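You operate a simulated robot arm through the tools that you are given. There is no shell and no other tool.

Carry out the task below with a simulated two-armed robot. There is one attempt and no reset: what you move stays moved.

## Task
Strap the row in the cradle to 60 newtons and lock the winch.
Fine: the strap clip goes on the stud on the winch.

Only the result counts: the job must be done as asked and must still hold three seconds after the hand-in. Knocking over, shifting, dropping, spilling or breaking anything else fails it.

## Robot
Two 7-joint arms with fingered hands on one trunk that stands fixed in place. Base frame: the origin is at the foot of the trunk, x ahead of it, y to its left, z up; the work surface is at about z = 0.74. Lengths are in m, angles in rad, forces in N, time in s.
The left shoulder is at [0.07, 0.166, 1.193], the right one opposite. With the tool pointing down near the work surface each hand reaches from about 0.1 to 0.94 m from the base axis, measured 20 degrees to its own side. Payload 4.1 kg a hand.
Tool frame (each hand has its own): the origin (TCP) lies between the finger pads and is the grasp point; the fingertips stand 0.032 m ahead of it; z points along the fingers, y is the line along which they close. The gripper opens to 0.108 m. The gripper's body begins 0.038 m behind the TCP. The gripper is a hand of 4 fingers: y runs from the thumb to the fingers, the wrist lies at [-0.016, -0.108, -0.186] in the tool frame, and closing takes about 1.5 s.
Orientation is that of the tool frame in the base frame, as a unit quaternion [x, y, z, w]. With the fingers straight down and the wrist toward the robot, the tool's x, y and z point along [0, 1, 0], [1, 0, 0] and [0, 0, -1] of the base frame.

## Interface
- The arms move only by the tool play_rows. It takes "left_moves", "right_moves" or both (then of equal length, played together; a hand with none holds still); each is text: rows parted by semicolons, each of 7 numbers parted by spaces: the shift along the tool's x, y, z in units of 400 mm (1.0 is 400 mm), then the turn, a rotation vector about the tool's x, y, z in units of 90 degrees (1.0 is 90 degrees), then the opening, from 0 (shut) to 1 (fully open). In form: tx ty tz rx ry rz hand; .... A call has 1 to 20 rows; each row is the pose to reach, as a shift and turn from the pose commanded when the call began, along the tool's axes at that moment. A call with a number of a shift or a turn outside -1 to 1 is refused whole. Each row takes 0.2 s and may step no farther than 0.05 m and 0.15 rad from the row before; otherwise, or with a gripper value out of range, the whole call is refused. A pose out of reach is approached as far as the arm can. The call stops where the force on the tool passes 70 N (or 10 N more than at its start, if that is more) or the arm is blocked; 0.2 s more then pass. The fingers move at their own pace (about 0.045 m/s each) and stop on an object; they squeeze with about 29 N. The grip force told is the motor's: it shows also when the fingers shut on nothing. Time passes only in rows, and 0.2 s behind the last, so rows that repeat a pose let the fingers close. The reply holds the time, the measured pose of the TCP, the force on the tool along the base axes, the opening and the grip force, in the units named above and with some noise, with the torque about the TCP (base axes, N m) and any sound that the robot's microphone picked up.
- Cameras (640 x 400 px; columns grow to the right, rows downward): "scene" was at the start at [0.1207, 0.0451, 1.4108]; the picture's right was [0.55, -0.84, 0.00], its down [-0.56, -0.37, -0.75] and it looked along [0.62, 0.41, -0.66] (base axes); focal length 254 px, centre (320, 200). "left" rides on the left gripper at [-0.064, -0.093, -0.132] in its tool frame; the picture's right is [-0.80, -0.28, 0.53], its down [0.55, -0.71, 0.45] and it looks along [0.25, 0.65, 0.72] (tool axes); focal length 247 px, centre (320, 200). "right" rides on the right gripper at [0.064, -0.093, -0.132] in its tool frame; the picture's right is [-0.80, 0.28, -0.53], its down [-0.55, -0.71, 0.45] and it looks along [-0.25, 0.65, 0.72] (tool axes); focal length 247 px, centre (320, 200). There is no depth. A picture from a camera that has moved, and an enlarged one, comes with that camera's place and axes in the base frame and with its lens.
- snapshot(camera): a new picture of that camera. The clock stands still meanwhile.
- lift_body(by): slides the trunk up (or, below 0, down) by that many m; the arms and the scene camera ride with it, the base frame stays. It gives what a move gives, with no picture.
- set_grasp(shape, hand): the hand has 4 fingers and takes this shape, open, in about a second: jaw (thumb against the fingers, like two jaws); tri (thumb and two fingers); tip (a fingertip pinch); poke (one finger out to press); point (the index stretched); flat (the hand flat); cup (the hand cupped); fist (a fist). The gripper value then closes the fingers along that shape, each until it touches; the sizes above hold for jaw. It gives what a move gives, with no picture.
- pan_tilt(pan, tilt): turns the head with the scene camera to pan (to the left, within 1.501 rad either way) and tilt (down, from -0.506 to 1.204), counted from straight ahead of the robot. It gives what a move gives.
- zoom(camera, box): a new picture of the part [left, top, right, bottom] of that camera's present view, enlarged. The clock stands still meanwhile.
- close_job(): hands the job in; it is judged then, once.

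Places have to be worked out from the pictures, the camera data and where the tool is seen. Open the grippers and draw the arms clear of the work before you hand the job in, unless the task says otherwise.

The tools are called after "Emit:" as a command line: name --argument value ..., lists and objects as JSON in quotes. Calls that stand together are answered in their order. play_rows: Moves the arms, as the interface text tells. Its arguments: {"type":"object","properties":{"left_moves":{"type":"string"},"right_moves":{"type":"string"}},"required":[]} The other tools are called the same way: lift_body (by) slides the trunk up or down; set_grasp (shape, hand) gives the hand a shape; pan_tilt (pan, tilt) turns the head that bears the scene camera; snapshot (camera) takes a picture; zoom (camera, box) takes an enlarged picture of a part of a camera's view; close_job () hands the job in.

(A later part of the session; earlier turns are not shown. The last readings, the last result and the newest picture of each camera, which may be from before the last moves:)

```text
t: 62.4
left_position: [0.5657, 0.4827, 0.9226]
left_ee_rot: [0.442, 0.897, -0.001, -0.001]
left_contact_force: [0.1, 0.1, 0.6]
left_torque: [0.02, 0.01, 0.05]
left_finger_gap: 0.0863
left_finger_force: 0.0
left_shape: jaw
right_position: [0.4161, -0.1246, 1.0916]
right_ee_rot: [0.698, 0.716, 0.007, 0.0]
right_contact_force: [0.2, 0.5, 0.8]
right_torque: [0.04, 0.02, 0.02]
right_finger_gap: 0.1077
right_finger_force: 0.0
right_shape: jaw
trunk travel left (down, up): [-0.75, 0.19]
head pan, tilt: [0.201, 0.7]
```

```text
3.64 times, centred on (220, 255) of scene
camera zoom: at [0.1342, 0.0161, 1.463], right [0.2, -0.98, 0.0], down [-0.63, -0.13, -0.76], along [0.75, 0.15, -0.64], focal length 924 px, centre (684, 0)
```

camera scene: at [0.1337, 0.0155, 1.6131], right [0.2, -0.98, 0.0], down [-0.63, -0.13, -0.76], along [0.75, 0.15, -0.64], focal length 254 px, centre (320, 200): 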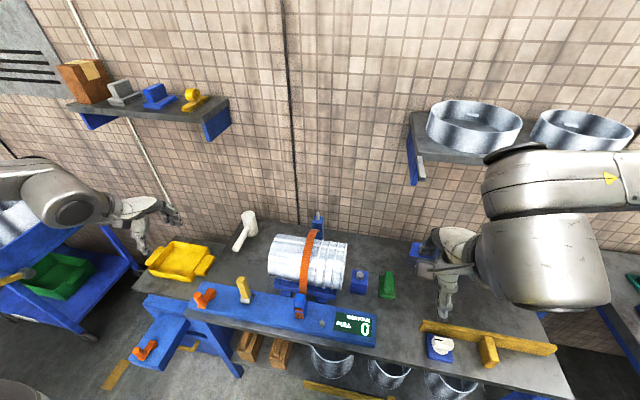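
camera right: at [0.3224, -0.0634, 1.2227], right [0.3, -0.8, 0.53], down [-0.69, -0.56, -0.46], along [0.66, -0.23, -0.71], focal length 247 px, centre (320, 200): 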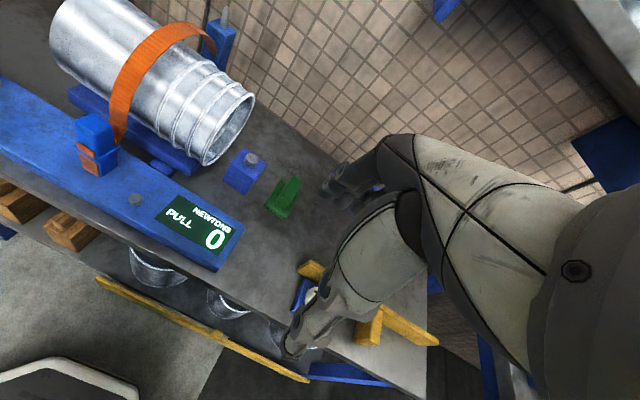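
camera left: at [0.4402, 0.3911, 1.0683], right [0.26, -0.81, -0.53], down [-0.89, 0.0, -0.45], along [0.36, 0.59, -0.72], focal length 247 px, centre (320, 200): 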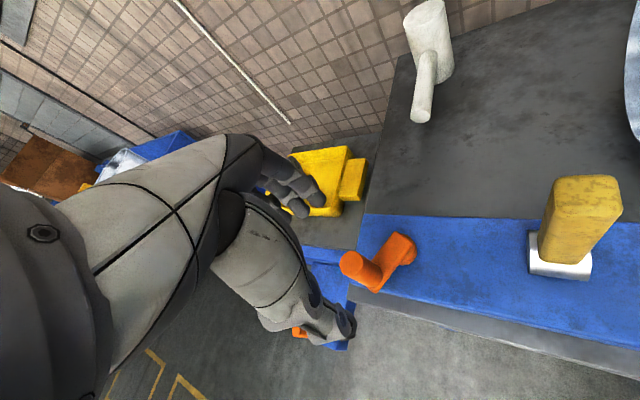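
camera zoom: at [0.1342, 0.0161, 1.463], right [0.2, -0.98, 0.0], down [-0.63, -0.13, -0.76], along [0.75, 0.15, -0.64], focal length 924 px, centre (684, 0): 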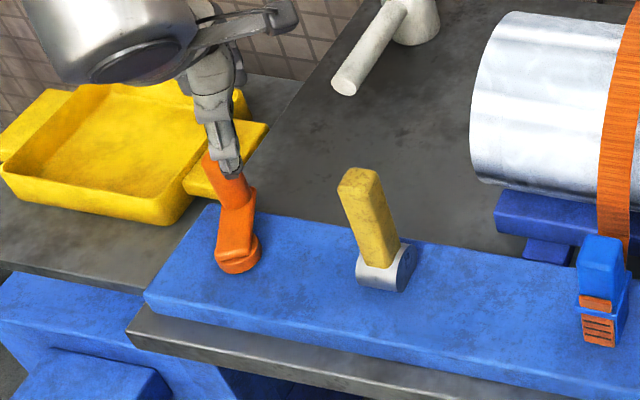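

The knob slid along the finger pads: the crank is really at about 25 degrees (127 degrees turned in all), knob near (0.558, 0.506). A three-finger grip should cage the knob better, so I raise the hand and try the "tri" shape.

Emit:
play_rows --left_moves "0 0 -0.1 0 0 0 1; 0 0 -0.2 0 0 0 1"

Emit:
set_grasp --hand "left" --shape "tri"

Emit:
snapshot --camera "left"

Emit:
zoom --camera "scene" --box '[130, 150, 290, 290]'

```text
t: 63.0
left_position: [0.5673, 0.4832, 1.004]
left_ee_rot: [0.442, 0.897, 0.0, 0.0]
left_contact_force: [0.2, 0.5, 0.8]
left_torque: [0.01, 0.03, 0.03]
left_finger_gap: 0.1076
left_finger_force: 0.0
left_shape: jaw
right_position: [0.4166, -0.1247, 1.0912]
right_ee_rot: [0.698, 0.716, 0.008, 0.001]
right_contact_force: [0.7, -0.5, 0.4]
right_torque: [0.0, -0.02, 0.03]
right_finger_gap: 0.1078
right_finger_force: 0.1
right_shape: jaw
trunk travel left (down, up): [-0.75, 0.19]
head pan, tilt: [0.201, 0.7]
```

```text
t: 63.9
left_position: [0.5671, 0.4822, 1.0034]
left_ee_rot: [0.442, 0.897, 0.0, 0.0]
left_contact_force: [0.4, 0.3, 0.3]
left_torque: [0.0, 0.0, -0.01]
left_finger_gap: 0.1082
left_finger_force: 0.0
left_shape: tri
right_position: [0.418, -0.125, 1.0918]
right_ee_rot: [0.699, 0.715, 0.008, 0.001]
right_contact_force: [0.2, -0.2, 0.8]
right_torque: [-0.02, -0.01, 0.0]
right_finger_gap: 0.1084
right_finger_force: 0.0
right_shape: jaw
trunk travel left (down, up): [-0.75, 0.19]
head pan, tilt: [0.201, 0.7]
```

```text
taken
camera left: at [0.533, 0.374, 1.1338], right [0.26, -0.81, -0.53], down [-0.89, 0.01, -0.45], along [0.36, 0.59, -0.72], focal length 247 px, centre (320, 200)
```

left: 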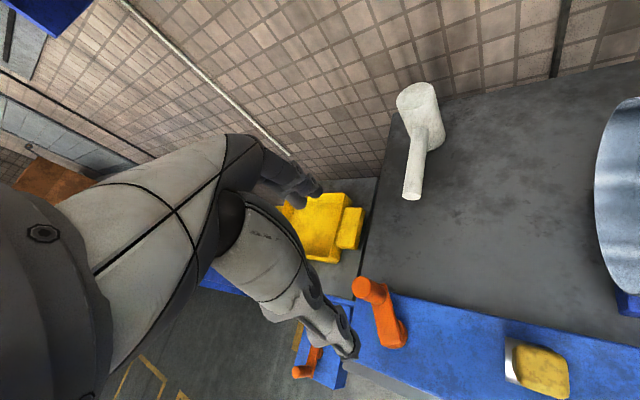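

```text
2.86 times, centred on (210, 220) of scene
camera zoom: at [0.1338, 0.0159, 1.463], right [0.2, -0.98, 0.0], down [-0.63, -0.13, -0.76], along [0.75, 0.15, -0.64], focal length 726 px, centre (634, 143)
```

zoom: 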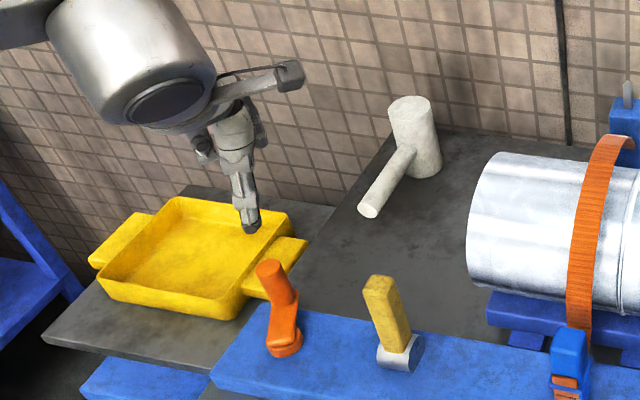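

I zoom in on the fingers to see how tri differs from jaw.

Emit:
zoom --camera "left" --box '[230, 140, 380, 260]'

Emit:
set_grasp --hand "left" --shape "cup"

Emit:
zoom --camera "left" --box '[180, 100, 460, 400]'

Emit:
zoom --camera "scene" --box '[130, 150, 290, 290]'

```text
3.33 times, centred on (305, 200) of left
camera zoom: at [0.533, 0.374, 1.1338], right [0.26, -0.81, -0.53], down [-0.89, 0.01, -0.45], along [0.36, 0.59, -0.72], focal length 823 px, centre (370, 200)
```

zoom: 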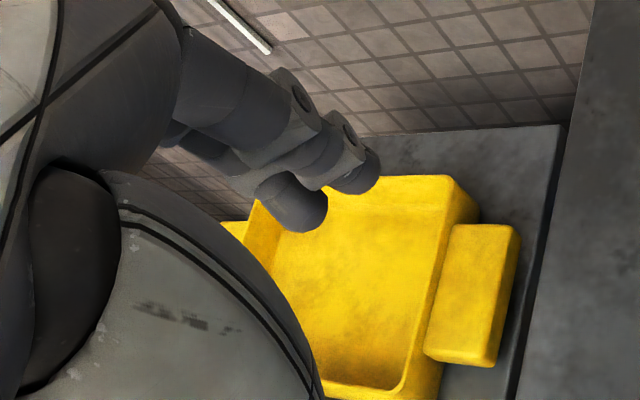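

```text
t: 64.8
left_position: [0.567, 0.4833, 1.0034]
left_ee_rot: [0.442, 0.897, 0.0, 0.0]
left_contact_force: [-0.3, 0.4, 0.5]
left_torque: [0.0, 0.01, -0.03]
left_finger_gap: 0.0596
left_finger_force: 0.1
left_shape: cup
right_position: [0.4168, -0.1238, 1.0918]
right_ee_rot: [0.699, 0.715, 0.008, 0.001]
right_contact_force: [0.7, -0.6, -0.2]
right_torque: [0.01, -0.03, 0.04]
right_finger_gap: 0.1079
right_finger_force: 0.0
right_shape: jaw
trunk travel left (down, up): [-0.75, 0.19]
head pan, tilt: [0.201, 0.7]
```

```text
1.33 times, centred on (320, 250) of left
camera zoom: at [0.5331, 0.374, 1.1338], right [0.26, -0.81, -0.53], down [-0.89, 0.01, -0.45], along [0.36, 0.59, -0.72], focal length 329 px, centre (320, 133)
```

zoom: 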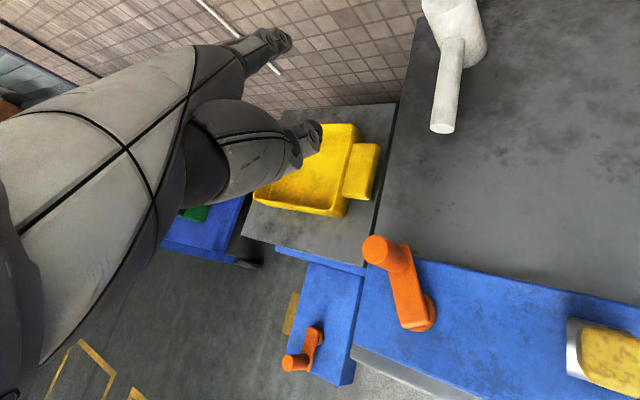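

```text
2.86 times, centred on (210, 220) of scene
camera zoom: at [0.1339, 0.0159, 1.463], right [0.2, -0.98, 0.0], down [-0.63, -0.13, -0.76], along [0.75, 0.15, -0.64], focal length 726 px, centre (634, 143)
```

zoom: 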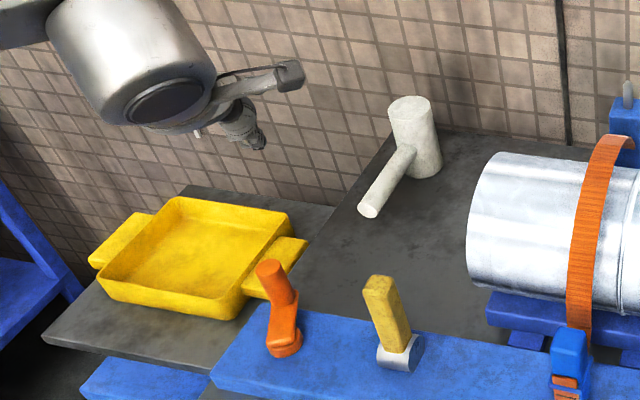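

Cup doesn't help. I go back to tri (thumb between two fingers) and instead let the hand's yaw follow the crank, starting from about +80 degrees yaw so the grip closes along the direction of travel.

Emit:
set_grasp --hand "left" --shape "tri"

Emit:
play_rows --left_moves "0.01 0.003 0 0 0 -0.0785 1; 0.02 0.006 0 0 0 -0.157 1; 0.03 0.01 0 0 0 -0.2355 1; 0.04 0.014 0 0 0 -0.314 1; 0.052 0.0186 0 0 0 -0.3925 1; 0.052 0.0186 0 0 0 -0.471 1; 0.052 0.0186 0 0 0 -0.471 1"

Emit:
snapshot --camera "left"

Emit:
zoom --camera "scene" --box '[130, 150, 290, 290]'

```text
t: 65.7
left_position: [0.5672, 0.4822, 1.0034]
left_ee_rot: [0.442, 0.897, 0.0, 0.0]
left_contact_force: [-0.1, 0.4, -0.2]
left_torque: [0.0, 0.0, 0.04]
left_finger_gap: 0.1074
left_finger_force: 0.0
left_shape: tri
right_position: [0.4163, -0.1248, 1.0912]
right_ee_rot: [0.698, 0.716, 0.007, 0.0]
right_contact_force: [-0.1, 0.3, -0.1]
right_torque: [-0.04, -0.03, 0.0]
right_finger_gap: 0.108
right_finger_force: 0.0
right_shape: jaw
trunk travel left (down, up): [-0.75, 0.19]
head pan, tilt: [0.201, 0.7]
```

```text
t: 67.3
left_position: [0.5579, 0.5028, 1.0038]
left_ee_rot: [0.088, 0.996, 0.0, 0.0]
left_contact_force: [0.4, -0.5, 0.2]
left_torque: [0.0, -0.02, -0.01]
left_finger_gap: 0.1074
left_finger_force: 0.0
left_shape: tri
right_position: [0.4165, -0.1248, 1.0917]
right_ee_rot: [0.699, 0.715, 0.007, 0.001]
right_contact_force: [0.0, 1.3, -1.2]
right_torque: [0.02, 0.01, 0.01]
right_finger_gap: 0.1077
right_finger_force: 0.0
right_shape: jaw
trunk travel left (down, up): [-0.75, 0.19]
head pan, tilt: [0.201, 0.7]
```

```text
taken
camera left: at [0.6058, 0.4002, 1.1338], right [0.74, -0.42, -0.53], down [-0.66, -0.6, -0.45], along [-0.13, 0.68, -0.72], focal length 247 px, centre (320, 200)
```

left: 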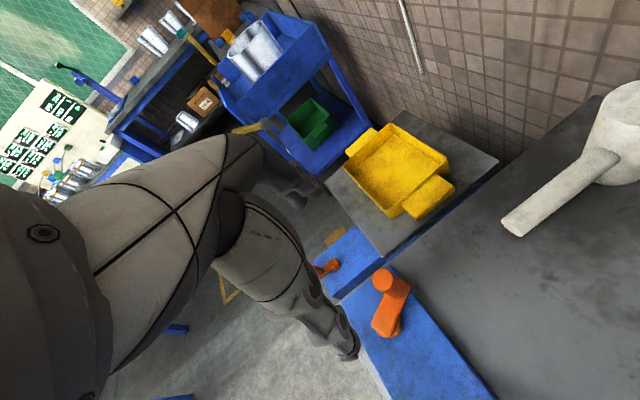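

```text
2.86 times, centred on (210, 220) of scene
camera zoom: at [0.1335, 0.016, 1.4631], right [0.2, -0.98, 0.0], down [-0.63, -0.13, -0.76], along [0.75, 0.15, -0.64], focal length 726 px, centre (634, 143)
```

zoom: 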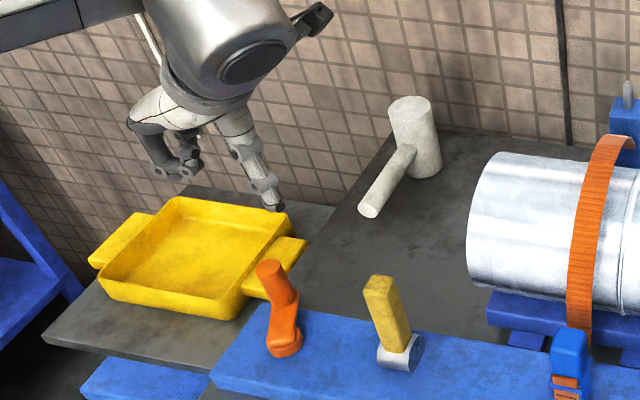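

Yaw 80 degrees is reachable. I test whether the hand can go to 110 degrees, to learn the available range.

Emit:
play_rows --left_moves "0.0 0.0 0 0 0 -0.083 1; 0 0 0 0 0 -0.167 1; 0 0 0 0 0 -0.25 1; 0 0 0 0 0 -0.333 1; 0 0 0 0 0 -0.333 1"

Emit:
zoom --camera "left" --box '[220, 140, 460, 380]'

Emit:
zoom --camera "scene" --box '[130, 150, 290, 290]'

```text
t: 68.5
left_position: [0.5582, 0.5037, 1.0036]
left_ee_rot: [-0.173, 0.985, 0.0, 0.0]
left_contact_force: [-0.4, -0.6, -0.2]
left_torque: [0.0, 0.01, 0.01]
left_finger_gap: 0.1078
left_finger_force: 0.1
left_shape: tri
right_position: [0.4164, -0.1246, 1.0919]
right_ee_rot: [0.698, 0.716, 0.008, 0.0]
right_contact_force: [-0.5, -0.7, 0.9]
right_torque: [0.01, 0.01, -0.02]
right_finger_gap: 0.1079
right_finger_force: 0.0
right_shape: jaw
trunk travel left (down, up): [-0.75, 0.19]
head pan, tilt: [0.201, 0.7]
```

```text
1.67 times, centred on (340, 260) of left
camera zoom: at [0.6508, 0.4374, 1.1335], right [0.85, 0.01, -0.53], down [-0.28, -0.85, -0.45], along [-0.46, 0.53, -0.72], focal length 412 px, centre (287, 100)
```

zoom: 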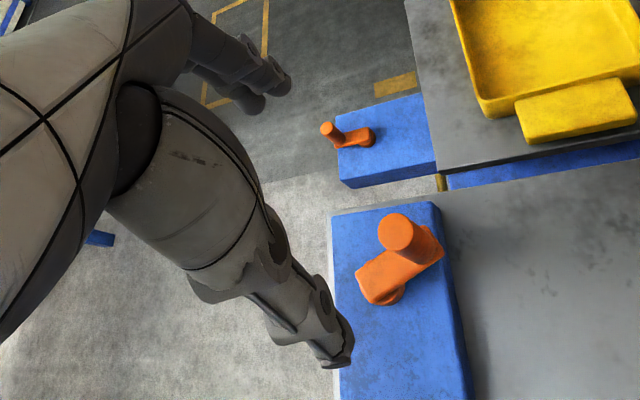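

```text
2.86 times, centred on (210, 220) of scene
camera zoom: at [0.1334, 0.016, 1.4631], right [0.2, -0.98, 0.0], down [-0.63, -0.13, -0.77], along [0.75, 0.15, -0.64], focal length 726 px, centre (634, 143)
```

zoom: 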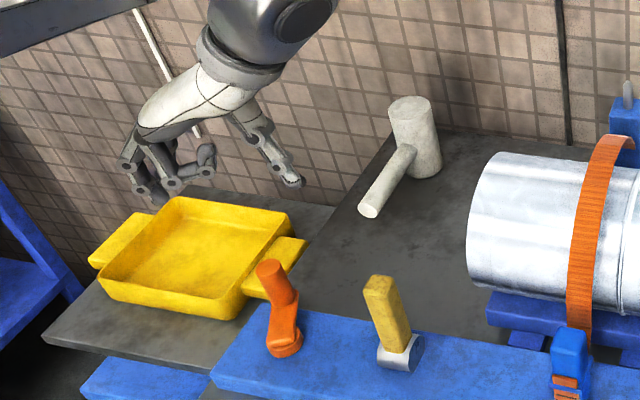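

The hand can go to 110 degrees, which lines the grip up exactly with the crank's direction of travel at its present angle (about 23 degrees). I lower onto the knob.

Emit:
play_rows --left_moves "-0.003 0.001 0.1 0 0 0 0.8; -0.006 0.003 0.2 0 0 0 0.7; -0.006 0.003 0.3 0 0 0 0.7; -0.006 0.003 0.37 0 0 0 0.7; -0.006 0.003 0.424 0 0 0 0.7; -0.006 0.003 0.424 0 0 0 0.7"

Emit:
zoom --camera "left" --box '[220, 140, 460, 380]'

Emit:
zoom --camera "scene" --box '[150, 200, 290, 310]'

```text
t: 69.9
left_position: [0.5593, 0.5038, 0.8335]
left_ee_rot: [-0.172, 0.985, 0.0, -0.001]
left_contact_force: [-0.8, 0.2, 0.4]
left_torque: [0.01, 0.03, 0.02]
left_finger_gap: 0.0758
left_finger_force: 0.1
left_shape: tri
right_position: [0.4155, -0.125, 1.0902]
right_ee_rot: [0.699, 0.715, 0.008, 0.0]
right_contact_force: [-0.4, -0.2, 0.6]
right_torque: [0.01, 0.01, -0.03]
right_finger_gap: 0.1076
right_finger_force: 0.0
right_shape: jaw
trunk travel left (down, up): [-0.75, 0.19]
head pan, tilt: [0.201, 0.7]
```

```text
1.67 times, centred on (340, 260) of left
camera zoom: at [0.6516, 0.4382, 0.9645], right [0.85, 0.0, -0.53], down [-0.28, -0.85, -0.45], along [-0.46, 0.53, -0.72], focal length 412 px, centre (287, 100)
```

zoom: 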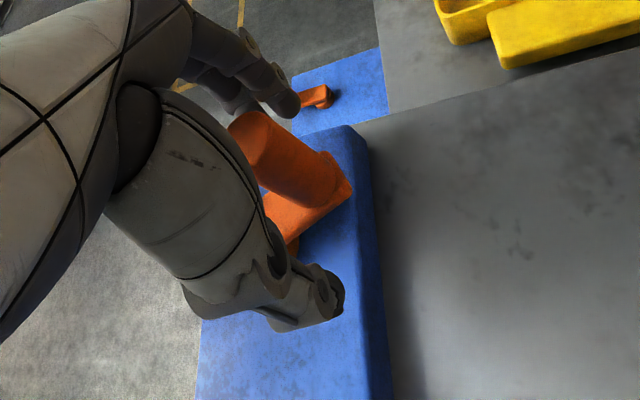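

```text
3.64 times, centred on (220, 255) of scene
camera zoom: at [0.1337, 0.0157, 1.463], right [0.2, -0.98, 0.0], down [-0.63, -0.13, -0.76], along [0.75, 0.15, -0.64], focal length 924 px, centre (684, 0)
```

zoom: 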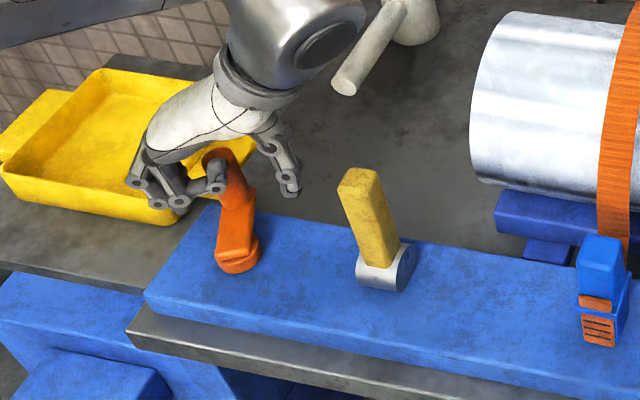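

The knob is between the thumb and the two fingers. I close.

Emit:
play_rows --left_moves "0 0 0 0 0 0 0.3; 0 0 0 0 0 0 0; 0 0 0 0 0 0 0; 0 0 0 0 0 0 0; 0 0 0 0 0 0 0; 0 0 0 0 0 0 0; 0 0 0 0 0 0 0"

Emit:
zoom --camera "left" --box '[220, 140, 460, 380]'

Emit:
zoom --camera "scene" --box '[150, 200, 290, 310]'

```text
t: 71.5
left_position: [0.5594, 0.5052, 0.8345]
left_ee_rot: [-0.173, 0.985, 0.001, -0.001]
left_contact_force: [-2.8, -0.9, -2.3]
left_torque: [-0.02, 0.11, 0.03]
left_finger_gap: 0.0179
left_finger_force: 29.3
left_shape: tri
right_position: [0.4164, -0.125, 1.0912]
right_ee_rot: [0.698, 0.716, 0.008, 0.001]
right_contact_force: [-0.2, -0.5, 0.2]
right_torque: [-0.01, -0.01, 0.0]
right_finger_gap: 0.108
right_finger_force: 0.1
right_shape: jaw
trunk travel left (down, up): [-0.75, 0.19]
head pan, tilt: [0.201, 0.7]
```

```text
1.67 times, centred on (340, 260) of left
camera zoom: at [0.6516, 0.4382, 0.9645], right [0.85, 0.0, -0.53], down [-0.28, -0.85, -0.45], along [-0.46, 0.53, -0.72], focal length 412 px, centre (287, 100)
```

zoom: 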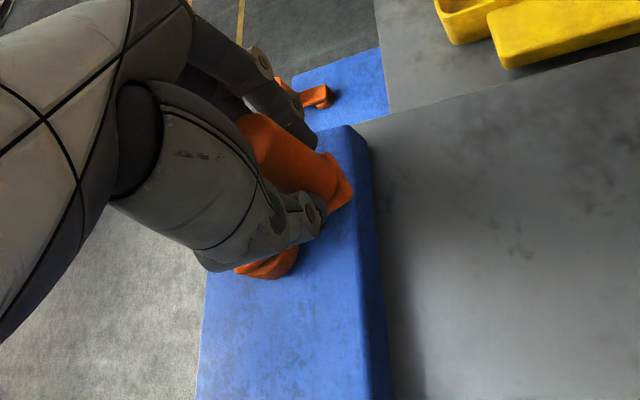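

```text
3.64 times, centred on (220, 255) of scene
camera zoom: at [0.1339, 0.0159, 1.463], right [0.2, -0.98, 0.0], down [-0.63, -0.13, -0.76], along [0.75, 0.15, -0.64], focal length 924 px, centre (684, 0)
```

zoom: 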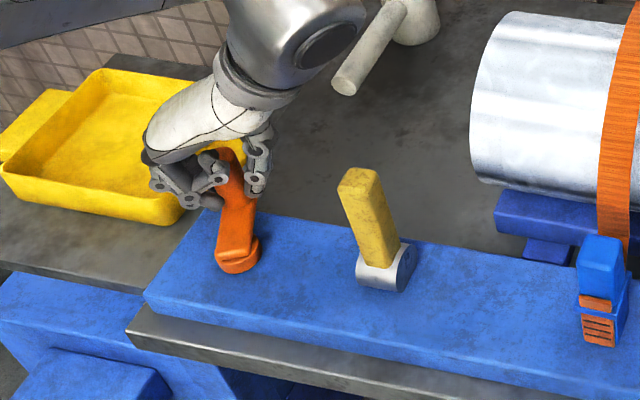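

Held firmly (gap 18 mm). Now I turn the crank 40 degrees clockwise, rotating the hand together with it about the pivot (0.5195, 0.488).

Emit:
play_rows --left_moves "0.0003 -0.0151 0 0 0 0.0889 0; 0.0028 -0.03 0 0 0 0.1778 0; 0.0073 -0.0444 0 0 0 0.2667 0; 0.0137 -0.058 0 0 0 0.3556 0; 0.022 -0.0706 0 0 0 0.4444 0; 0.022 -0.0706 0 0 0 0.4444 0"

Emit:
zoom --camera "scene" --box '[150, 200, 400, 360]'

Emit:
zoom --camera "left" --box '[220, 140, 460, 380]'

```text
t: 72.9
left_position: [0.56, 0.4772, 0.8345]
left_ee_rot: [0.175, 0.985, 0.0, -0.001]
left_contact_force: [-13.2, 1.9, -5.0]
left_torque: [0.08, 0.33, 0.1]
left_finger_gap: 0.0175
left_finger_force: 29.4
left_shape: tri
right_position: [0.4162, -0.1236, 1.0919]
right_ee_rot: [0.698, 0.716, 0.008, 0.001]
right_contact_force: [-0.2, 0.2, -0.6]
right_torque: [0.01, -0.01, 0.02]
right_finger_gap: 0.1079
right_finger_force: 0.1
right_shape: jaw
trunk travel left (down, up): [-0.75, 0.19]
head pan, tilt: [0.201, 0.7]
```

```text
2.50 times, centred on (275, 280) of scene
camera zoom: at [0.1324, 0.0165, 1.4631], right [0.2, -0.98, 0.0], down [-0.63, -0.13, -0.77], along [0.75, 0.15, -0.64], focal length 635 px, centre (432, 0)
```

zoom: 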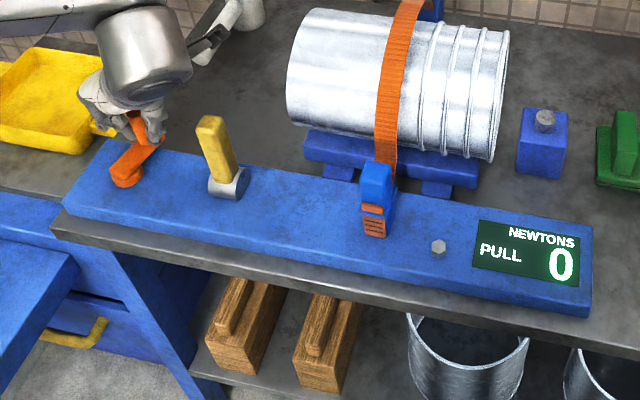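

```text
1.67 times, centred on (340, 260) of left
camera zoom: at [0.5888, 0.3664, 0.9646], right [0.65, -0.54, -0.53], down [-0.76, -0.47, -0.45], along [-0.01, 0.7, -0.72], focal length 412 px, centre (287, 100)
```

zoom: 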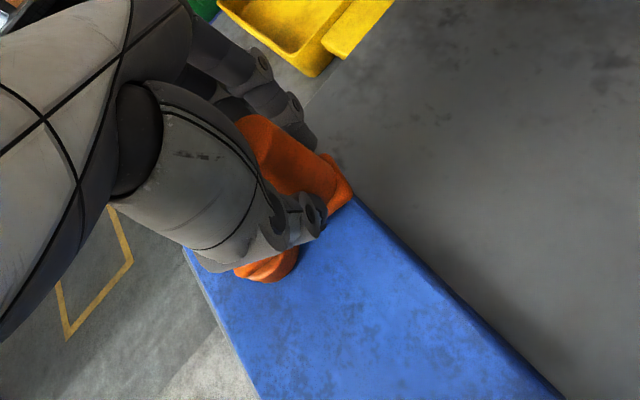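

This works well: the knob stays put in the grip, and only a light radial force shows. I continue clockwise another 64 degrees with a slightly corrected centre.

Emit:
play_rows --left_moves "0.0033 -0.0158 0 0 0 0.0889 0; 0.0057 -0.0305 0 0 0 0.1778 0; 0.0101 -0.0447 0 0 0 0.2667 0; 0.0166 -0.0582 0 0 0 0.3556 0; 0.0248 -0.0708 0 0 0 0.4444 0; 0.0345 -0.082 0 0 0 0.5333 0; 0.0459 -0.0917 0 0 0 0.6222 0; 0.0584 -0.0998 0 0 0 0.7111 0; 0.0584 -0.0998 0 0 0 0.7111 0"

Emit:
zoom --camera "scene" --box '[150, 200, 400, 360]'

Emit:
zoom --camera "left" --box '[220, 140, 460, 380]'

```text
t: 74.9
left_position: [0.5258, 0.449, 0.8346]
left_ee_rot: [0.671, 0.742, 0.0, 0.0]
left_contact_force: [-2.5, 9.3, 1.0]
left_torque: [0.25, -0.03, 0.08]
left_finger_gap: 0.0177
left_finger_force: 28.7
left_shape: tri
right_position: [0.4169, -0.1233, 1.0909]
right_ee_rot: [0.699, 0.715, 0.008, 0.001]
right_contact_force: [0.3, -0.1, 0.4]
right_torque: [0.0, -0.02, -0.02]
right_finger_gap: 0.1079
right_finger_force: 0.0
right_shape: jaw
trunk travel left (down, up): [-0.75, 0.19]
head pan, tilt: [0.201, 0.7]
```

```text
2.50 times, centred on (275, 280) of scene
camera zoom: at [0.1334, 0.0171, 1.4631], right [0.2, -0.98, 0.0], down [-0.63, -0.13, -0.76], along [0.75, 0.15, -0.64], focal length 635 px, centre (432, 0)
```

zoom: 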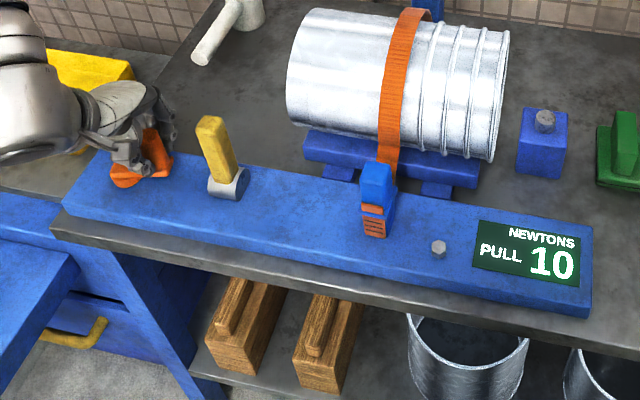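

```text
1.67 times, centred on (340, 260) of left
camera zoom: at [0.4398, 0.3738, 0.9645], right [-0.2, -0.82, -0.53], down [-0.76, 0.47, -0.45], along [0.62, 0.31, -0.72], focal length 412 px, centre (287, 100)
```

zoom: 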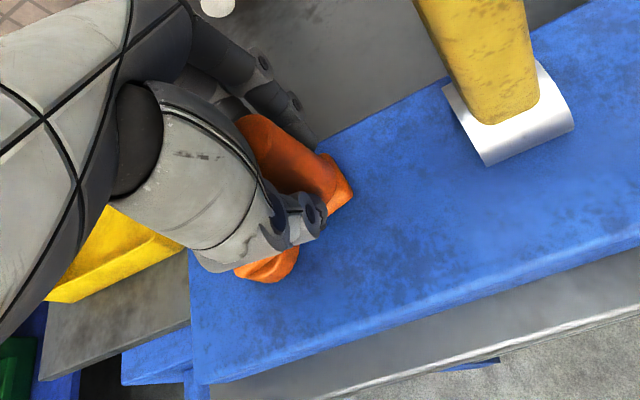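

The display now reads 10 N, so clockwise tightens. To learn whether the winch holds by itself, I loosen the fingers slightly (leaving the knob caged) and read the display.

Emit:
play_rows --left_moves "0 0 0 0 0 0 0.25; 0 0 0 0 0 0 0.25; 0 0 0 0 0 0 0.25; 0 0 0 0 0 0 0.25"

Emit:
zoom --camera "scene" --box '[150, 200, 400, 360]'

Emit:
zoom --camera "left" --box '[220, 140, 460, 380]'

```text
t: 75.9
left_position: [0.5265, 0.4459, 0.8346]
left_ee_rot: [0.671, 0.742, 0.0, 0.0]
left_contact_force: [0.5, -0.8, 0.4]
left_torque: [0.0, -0.02, 0.0]
left_finger_gap: 0.0273
left_finger_force: 0.0
left_shape: tri
right_position: [0.4164, -0.1251, 1.0918]
right_ee_rot: [0.699, 0.715, 0.008, 0.0]
right_contact_force: [0.6, 0.5, 0.5]
right_torque: [0.02, 0.0, 0.02]
right_finger_gap: 0.1079
right_finger_force: 0.2
right_shape: jaw
trunk travel left (down, up): [-0.75, 0.19]
head pan, tilt: [0.201, 0.7]
```

```text
2.50 times, centred on (275, 280) of scene
camera zoom: at [0.134, 0.0158, 1.463], right [0.2, -0.98, 0.0], down [-0.63, -0.13, -0.76], along [0.75, 0.15, -0.64], focal length 635 px, centre (432, 0)
```

zoom: 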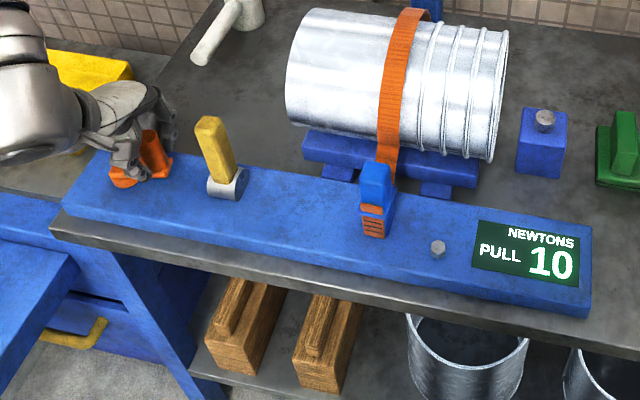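

```text
1.67 times, centred on (340, 260) of left
camera zoom: at [0.4404, 0.3723, 0.9647], right [-0.2, -0.82, -0.53], down [-0.76, 0.47, -0.45], along [0.62, 0.31, -0.72], focal length 412 px, centre (287, 100)
```

zoom: 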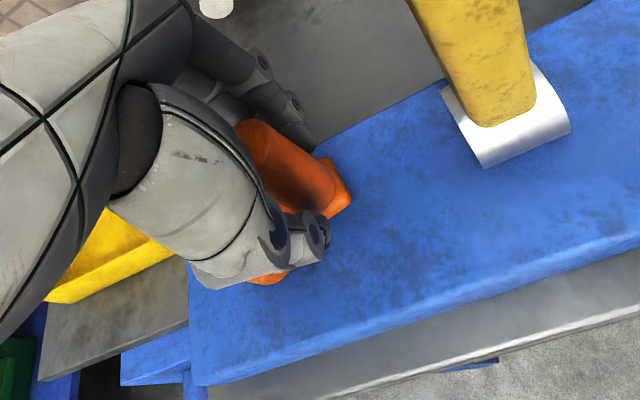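

The winch holds by itself (still 10 N, no force on the hand). I close again and turn a further 16 degrees in small steps to learn the newtons-per-degree rate.

Emit:
play_rows --left_moves "0 0 0 0 0 0 0; 0 0 0 0 0 0 0; 0 0 0 0 0 0 0; 0.0001 -0.0072 0 0 0 0.02 0; 0.0002 -0.0143 0 0 0 0.04 0; 0.0013 -0.0216 0 0 0 0.06 0; 0.0024 -0.0289 0 0 0 0.06 0; 0.0024 -0.0289 0 0 0 0.06 0"

Emit:
zoom --camera "scene" --box '[150, 200, 400, 360]'

Emit:
zoom --camera "left" --box '[220, 140, 460, 380]'

```text
t: 77.7
left_position: [0.5164, 0.4477, 0.8334]
left_ee_rot: [0.704, 0.71, 0.0, 0.0]
left_contact_force: [8.8, 2.8, 6.3]
left_torque: [0.07, -0.34, -0.27]
left_finger_gap: 0.0175
left_finger_force: 28.8
left_shape: tri
right_position: [0.4179, -0.1252, 1.0897]
right_ee_rot: [0.698, 0.716, 0.007, 0.0]
right_contact_force: [0.3, 0.5, -0.2]
right_torque: [0.01, 0.0, 0.04]
right_finger_gap: 0.1081
right_finger_force: 0.1
right_shape: jaw
trunk travel left (down, up): [-0.75, 0.19]
head pan, tilt: [0.201, 0.7]
```

```text
2.50 times, centred on (275, 280) of scene
camera zoom: at [0.1344, 0.0158, 1.4631], right [0.2, -0.98, 0.0], down [-0.63, -0.13, -0.76], along [0.75, 0.15, -0.64], focal length 635 px, centre (432, 0)
```

zoom: 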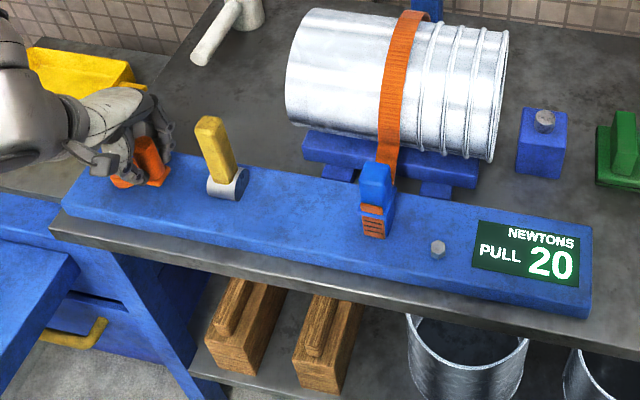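

```text
1.67 times, centred on (340, 260) of left
camera zoom: at [0.4232, 0.3808, 0.9639], right [-0.28, -0.8, -0.53], down [-0.71, 0.54, -0.45], along [0.65, 0.25, -0.72], focal length 412 px, centre (287, 100)
```

zoom: 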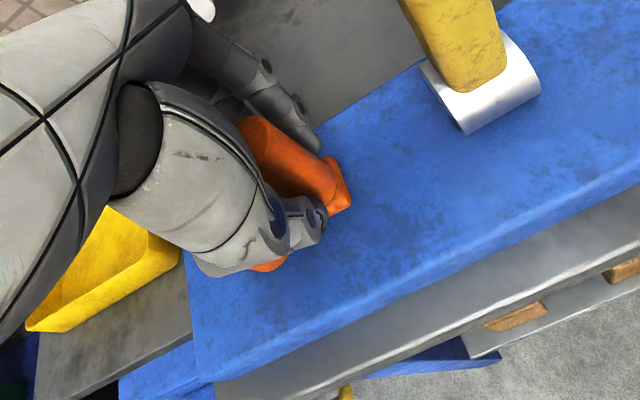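

20 N after about 14 degrees, so roughly 0.7 N per degree. I turn another 16 degrees.

Emit:
play_rows --left_moves "0.0013 -0.0074 0 0 0 0 0; 0.003 -0.0148 0 0 0 0 0; 0.0055 -0.0218 0 0 0 0 0; 0.008 -0.0288 0 0 0 0 0; 0.008 -0.0288 0 0 0 0 0"

Emit:
zoom --camera "scene" --box '[150, 200, 400, 360]'

Emit:
zoom --camera "left" --box '[220, 140, 460, 380]'

```text
t: 78.9
left_position: [0.5043, 0.4483, 0.8344]
left_ee_rot: [0.705, 0.709, -0.002, 0.0]
left_contact_force: [10.2, -3.5, 1.9]
left_torque: [-0.18, -0.37, -0.44]
left_finger_gap: 0.0173
left_finger_force: 29.4
left_shape: tri
right_position: [0.4172, -0.1264, 1.0902]
right_ee_rot: [0.698, 0.716, 0.008, 0.0]
right_contact_force: [0.2, -0.1, -0.6]
right_torque: [0.0, 0.03, 0.0]
right_finger_gap: 0.1082
right_finger_force: 0.1
right_shape: jaw
trunk travel left (down, up): [-0.75, 0.19]
head pan, tilt: [0.201, 0.7]
```

```text
2.50 times, centred on (275, 280) of scene
camera zoom: at [0.1353, 0.0148, 1.4628], right [0.2, -0.98, 0.0], down [-0.63, -0.13, -0.76], along [0.75, 0.15, -0.65], focal length 635 px, centre (432, 0)
```

zoom: 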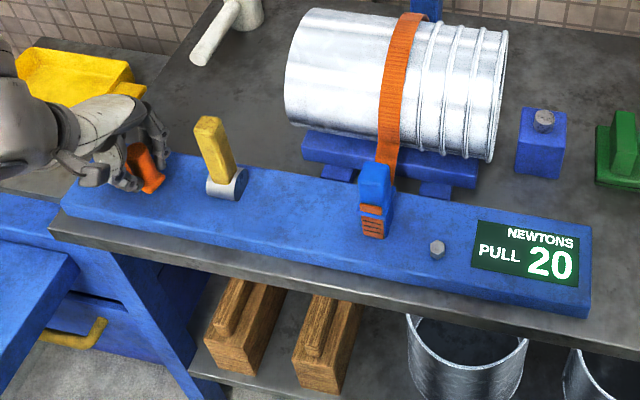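

```text
1.67 times, centred on (340, 260) of left
camera zoom: at [0.412, 0.3823, 0.9644], right [-0.28, -0.8, -0.53], down [-0.71, 0.54, -0.45], along [0.65, 0.25, -0.72], focal length 412 px, centre (287, 100)
```

zoom: 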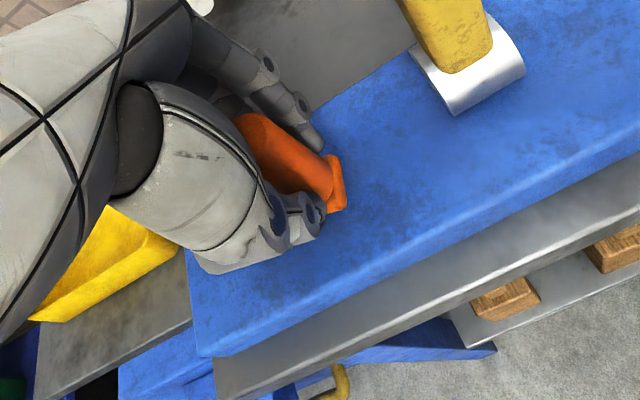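

The display still says 20 after another 16 degrees, so it may be coarse. I zoom right in on the display to check for finer digits.

Emit:
zoom --camera "scene" --box '[330, 280, 390, 330]'

```text
8.00 times, centred on (360, 305) of scene
camera zoom: at [0.1353, 0.0148, 1.4628], right [0.2, -0.98, 0.0], down [-0.63, -0.13, -0.76], along [0.75, 0.15, -0.65], focal length 2033 px, centre (0, -640)
```

zoom: 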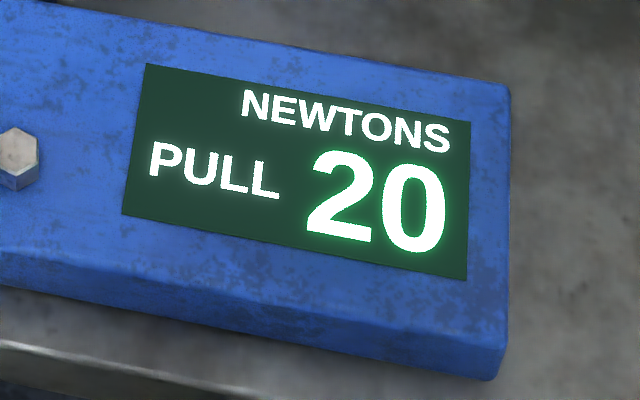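

The gauge evidently shows only tens. I continue 16 degrees more with the present grip, since the load on the hand is only about 10 N.

Emit:
play_rows --left_moves "0.0032 -0.0067 0 0 0 0 0; 0.0068 -0.0133 0 0 0 0 0; 0.011 -0.0195 0 0 0 0 0; 0.0155 -0.0255 0 0 0 0 0; 0.0155 -0.0255 0 0 0 0 0"

Emit:
zoom --camera "scene" --box '[150, 200, 400, 360]'

Emit:
zoom --camera "left" --box '[220, 140, 460, 380]'

```text
t: 80.1
left_position: [0.4931, 0.4545, 0.8334]
left_ee_rot: [0.704, 0.71, 0.0, -0.001]
left_contact_force: [6.3, -11.3, -0.3]
left_torque: [-0.37, -0.29, -0.5]
left_finger_gap: 0.0156
left_finger_force: 29.3
left_shape: tri
right_position: [0.4174, -0.1268, 1.0907]
right_ee_rot: [0.698, 0.716, 0.007, 0.001]
right_contact_force: [0.6, -0.2, 0.3]
right_torque: [-0.03, 0.01, 0.01]
right_finger_gap: 0.1077
right_finger_force: 0.0
right_shape: jaw
trunk travel left (down, up): [-0.75, 0.19]
head pan, tilt: [0.201, 0.7]
```

```text
2.50 times, centred on (275, 280) of scene
camera zoom: at [0.1347, 0.0142, 1.4629], right [0.2, -0.98, 0.0], down [-0.63, -0.13, -0.76], along [0.75, 0.15, -0.64], focal length 635 px, centre (432, 0)
```

zoom: 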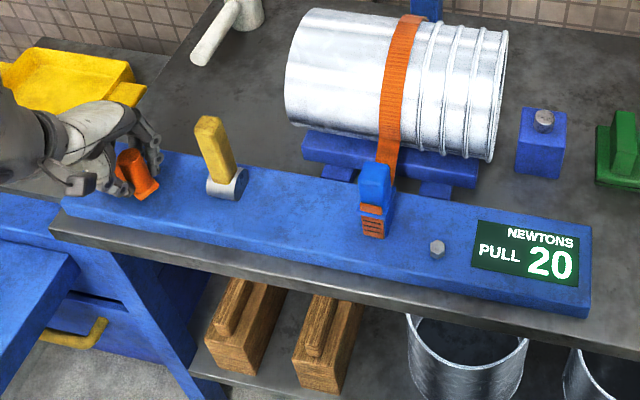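

```text
1.67 times, centred on (340, 260) of left
camera zoom: at [0.4006, 0.3886, 0.9641], right [-0.28, -0.8, -0.53], down [-0.71, 0.54, -0.45], along [0.65, 0.25, -0.72], focal length 412 px, centre (287, 100)
```

zoom: 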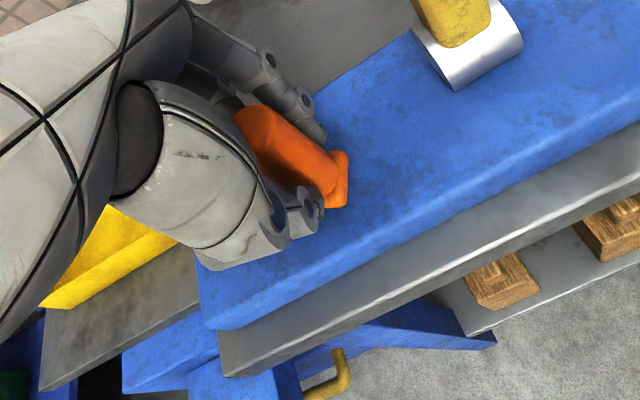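

The knob is starting to creep in the pads at this misalignment. I release, lift clear, and bring the hand's yaw round to about 112 degrees for the next stroke.

Emit:
play_rows --left_moves "-0.003 0 0 0 0 0 0.4; -0.003 0 0 0 0 0 0.7; -0.003 0 0 0 0 0 0.7; -0.003 0 0 0 0 0 0.7; -0.003 0 -0.08 0 0 0 0.8; -0.003 0 -0.18 0 0 0 0.8; -0.003 0 -0.28 0 0 0 0.8; -0.003 0 -0.28 0 0 -0.09 0.8; -0.003 0 -0.28 0 0 -0.18 0.8; -0.003 0 -0.28 0 0 -0.27 0.8; -0.003 0 -0.28 0 0 -0.36 0.8; -0.003 0 -0.28 0 0 -0.45 0.8; -0.003 0 -0.28 0 0 -0.54 0.8; -0.003 0 -0.28 0 0 -0.63 0.8; -0.003 0 -0.28 0 0 -0.72 0.8; -0.003 0 -0.28 0 0 -0.81 0.8; -0.003 0 -0.28 0 0 -0.9 0.8; -0.003 0 -0.28 0 0 -0.99 0.8"

Emit:
snapshot --camera "left"

Emit:
zoom --camera "scene" --box '[150, 200, 400, 360]'

```text
t: 83.9
left_position: [0.4923, 0.4542, 0.9467]
left_ee_rot: [0.003, 1.0, 0.0, -0.001]
left_contact_force: [0.0, -0.2, 0.0]
left_torque: [-0.03, -0.02, -0.02]
left_finger_gap: 0.0861
left_finger_force: 0.1
left_shape: tri
right_position: [0.4172, -0.1239, 1.0901]
right_ee_rot: [0.698, 0.716, 0.008, 0.0]
right_contact_force: [1.0, 0.0, -0.3]
right_torque: [0.02, 0.0, 0.02]
right_finger_gap: 0.1079
right_finger_force: 0.0
right_shape: jaw
trunk travel left (down, up): [-0.75, 0.19]
head pan, tilt: [0.201, 0.7]
```

```text
taken
camera left: at [0.5576, 0.3605, 1.076], right [0.8, -0.29, -0.53], down [-0.55, -0.7, -0.45], along [-0.25, 0.65, -0.72], focal length 247 px, centre (320, 200)
```

left: 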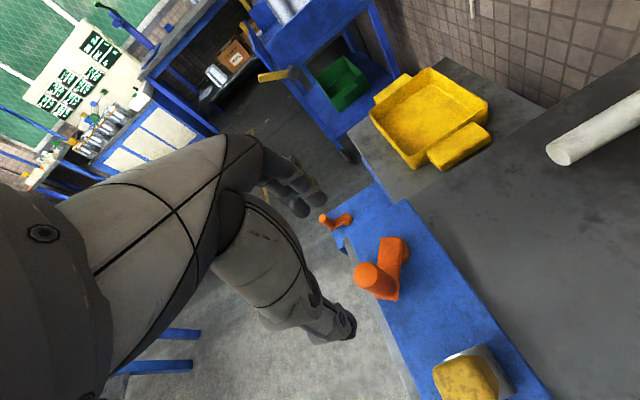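

```text
2.50 times, centred on (275, 280) of scene
camera zoom: at [0.1345, 0.0157, 1.463], right [0.2, -0.98, 0.0], down [-0.63, -0.13, -0.76], along [0.75, 0.15, -0.64], focal length 635 px, centre (432, 0)
```

zoom: 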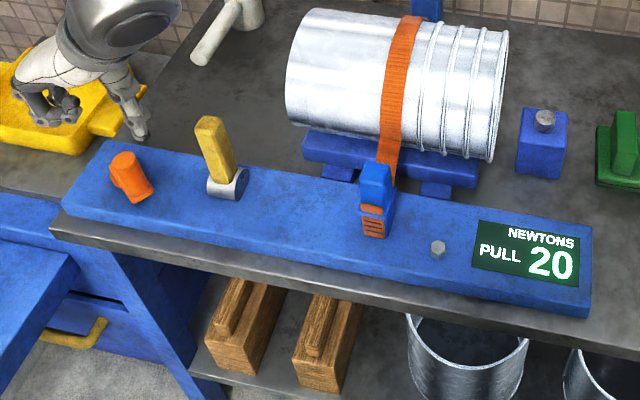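

The gauge held 20 N when released. I zoom in for the knob's exact place before gripping again.

Emit:
zoom --camera "left" --box '[330, 210, 450, 310]'

Emit:
zoom --camera "scene" --box '[175, 240, 235, 290]'

```text
4.00 times, centred on (390, 260) of left
camera zoom: at [0.5576, 0.3605, 1.076], right [0.8, -0.29, -0.53], down [-0.55, -0.7, -0.45], along [-0.25, 0.65, -0.72], focal length 988 px, centre (40, -40)
```

zoom: 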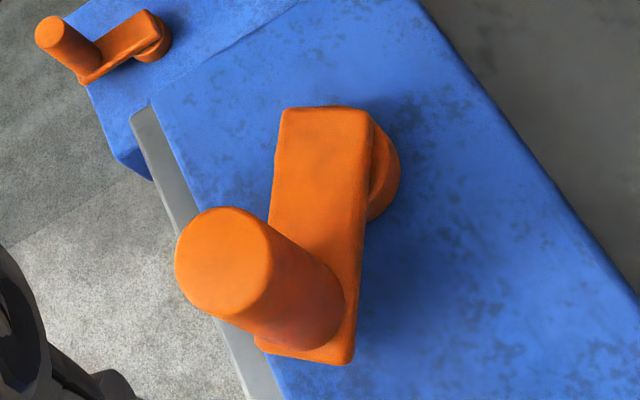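

```text
8.00 times, centred on (205, 265) of scene
camera zoom: at [0.1345, 0.0157, 1.463], right [0.2, -0.98, 0.0], down [-0.63, -0.13, -0.76], along [0.75, 0.15, -0.64], focal length 2033 px, centre (1240, -320)
```

zoom: 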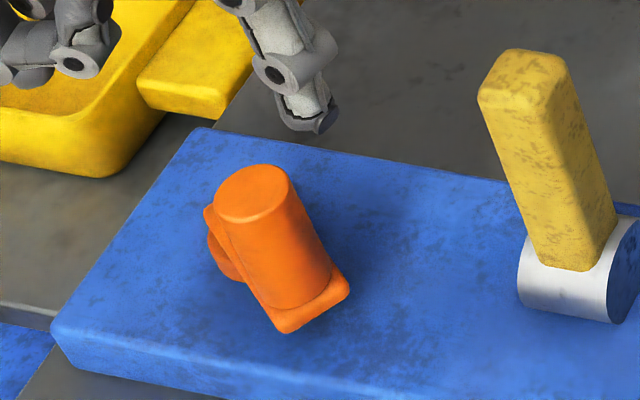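

The knob is at (0.4945, 0.452), crank angle about -124 degrees. I turn the hand to 125 degrees yaw and lower onto it.

Emit:
play_rows --left_moves "-0.0055 -0.006 0 0 0 -0.08 0.8; -0.0055 -0.006 0 0 0 -0.16 0.8; -0.0055 -0.006 0 0 0 -0.24 0.8; -0.0055 -0.006 0 0 0 -0.32 0.8; -0.0055 -0.006 0 0 0 -0.393 0.8; -0.0055 -0.006 0.08 0 0 -0.393 0.75; -0.0055 -0.006 0.16 0 0 -0.393 0.7; -0.0055 -0.006 0.23 0 0 -0.393 0.7; -0.0055 -0.006 0.282 0 0 -0.393 0.7; -0.0055 -0.006 0.282 0 0 -0.393 0.7"

Emit:
zoom --camera "left" --box '[220, 140, 460, 380]'

Emit:
zoom --camera "scene" --box '[150, 200, 290, 310]'

```text
t: 86.1
left_position: [0.4936, 0.4524, 0.8338]
left_ee_rot: [-0.3, 0.954, 0.001, 0.0]
left_contact_force: [0.1, -0.5, 0.6]
left_torque: [-0.01, 0.04, 0.0]
left_finger_gap: 0.0759
left_finger_force: 0.0
left_shape: tri
right_position: [0.4156, -0.1244, 1.0923]
right_ee_rot: [0.698, 0.716, 0.008, 0.001]
right_contact_force: [-0.2, 0.2, 0.2]
right_torque: [0.03, -0.02, 0.0]
right_finger_gap: 0.108
right_finger_force: 0.2
right_shape: jaw
trunk travel left (down, up): [-0.75, 0.19]
head pan, tilt: [0.201, 0.7]
```

```text
1.67 times, centred on (340, 260) of left
camera zoom: at [0.6005, 0.4121, 0.9634], right [0.82, 0.22, -0.53], down [-0.05, -0.89, -0.45], along [-0.58, 0.39, -0.72], focal length 412 px, centre (287, 100)
```

zoom: 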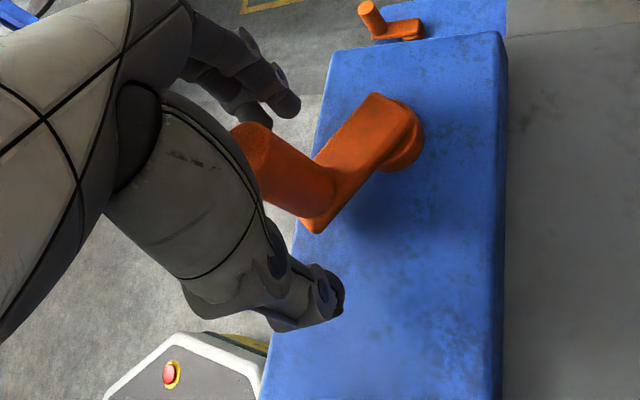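

```text
3.64 times, centred on (220, 255) of scene
camera zoom: at [0.1336, 0.0157, 1.4631], right [0.2, -0.98, 0.0], down [-0.63, -0.13, -0.76], along [0.75, 0.15, -0.64], focal length 924 px, centre (684, 0)
```

zoom: 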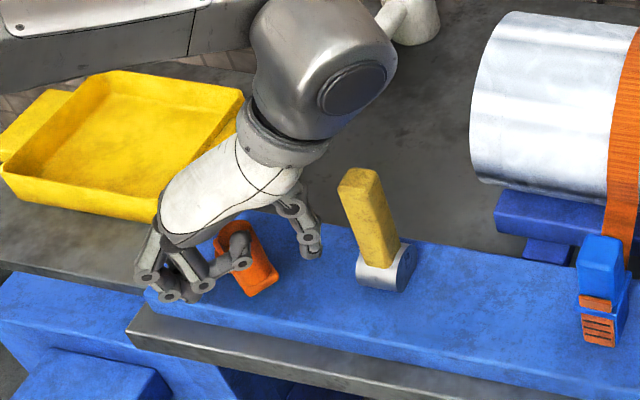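

Reached. I close on the knob again.

Emit:
play_rows --left_moves "0 0 0 0 0 0 0.3; 0 0 0 0 0 0 0; 0 0 0 0 0 0 0; 0 0 0 0 0 0 0; 0 0 0 0 0 0 0; 0 0 0 0 0 0 0; 0 0 0 0 0 0 0"

Emit:
zoom --camera "left" --box '[220, 140, 460, 380]'

```text
t: 87.7
left_position: [0.4942, 0.4527, 0.8337]
left_ee_rot: [-0.301, 0.954, 0.0, -0.001]
left_contact_force: [0.6, -1.3, -1.6]
left_torque: [-0.01, 0.0, -0.05]
left_finger_gap: 0.018
left_finger_force: 29.3
left_shape: tri
right_position: [0.4168, -0.1252, 1.0925]
right_ee_rot: [0.698, 0.716, 0.007, 0.0]
right_contact_force: [0.1, 0.0, 0.0]
right_torque: [-0.01, 0.0, 0.02]
right_finger_gap: 0.1078
right_finger_force: 0.0
right_shape: jaw
trunk travel left (down, up): [-0.75, 0.19]
head pan, tilt: [0.201, 0.7]
```

```text
1.67 times, centred on (340, 260) of left
camera zoom: at [0.6009, 0.4119, 0.9634], right [0.82, 0.22, -0.53], down [-0.05, -0.89, -0.45], along [-0.58, 0.39, -0.72], focal length 412 px, centre (287, 100)
```

zoom: 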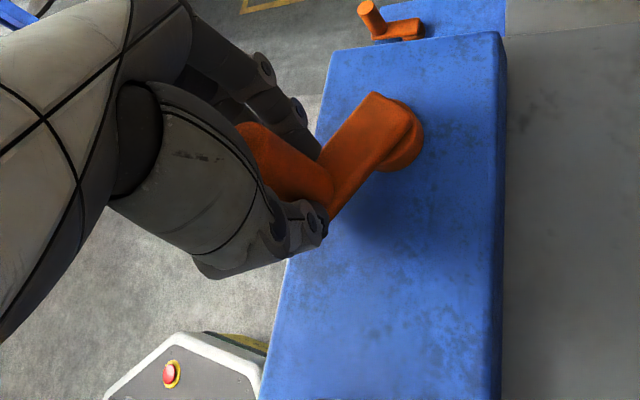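

Centred with no preload. Now the crank moves rigidly with the hand; I turn 16 degrees at a time and read the gauge each time.

Emit:
play_rows --left_moves "0.0042 0.0145 0 0 0 0.0889 0; 0.0062 0.0296 0 0 0 0.1778 0; 0.0062 0.0296 0 0 0 0.1778 0"

Emit:
zoom --camera "scene" --box '[150, 200, 400, 360]'

```text
t: 88.5
left_position: [0.486, 0.4596, 0.8325]
left_ee_rot: [-0.163, 0.987, 0.0, 0.0]
left_contact_force: [-0.2, -2.5, 0.3]
left_torque: [-0.03, 0.01, -0.09]
left_finger_gap: 0.0177
left_finger_force: 29.3
left_shape: tri
right_position: [0.4169, -0.1251, 1.0912]
right_ee_rot: [0.699, 0.716, 0.008, 0.0]
right_contact_force: [0.8, -0.5, 0.6]
right_torque: [-0.02, -0.03, 0.01]
right_finger_gap: 0.1081
right_finger_force: 0.1
right_shape: jaw
trunk travel left (down, up): [-0.75, 0.19]
head pan, tilt: [0.201, 0.7]
```

```text
2.50 times, centred on (275, 280) of scene
camera zoom: at [0.134, 0.0153, 1.463], right [0.2, -0.98, 0.0], down [-0.63, -0.13, -0.76], along [0.75, 0.15, -0.64], focal length 635 px, centre (432, 0)
```

zoom: 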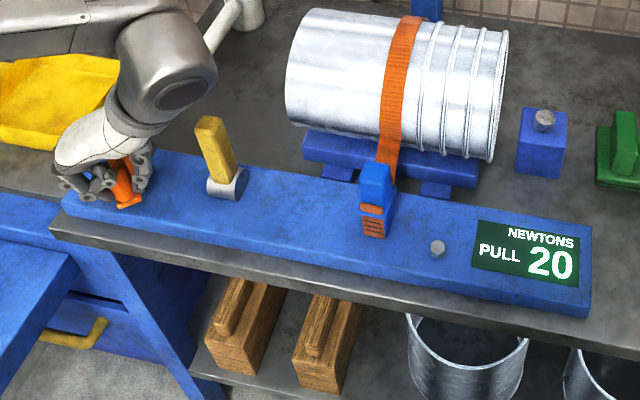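

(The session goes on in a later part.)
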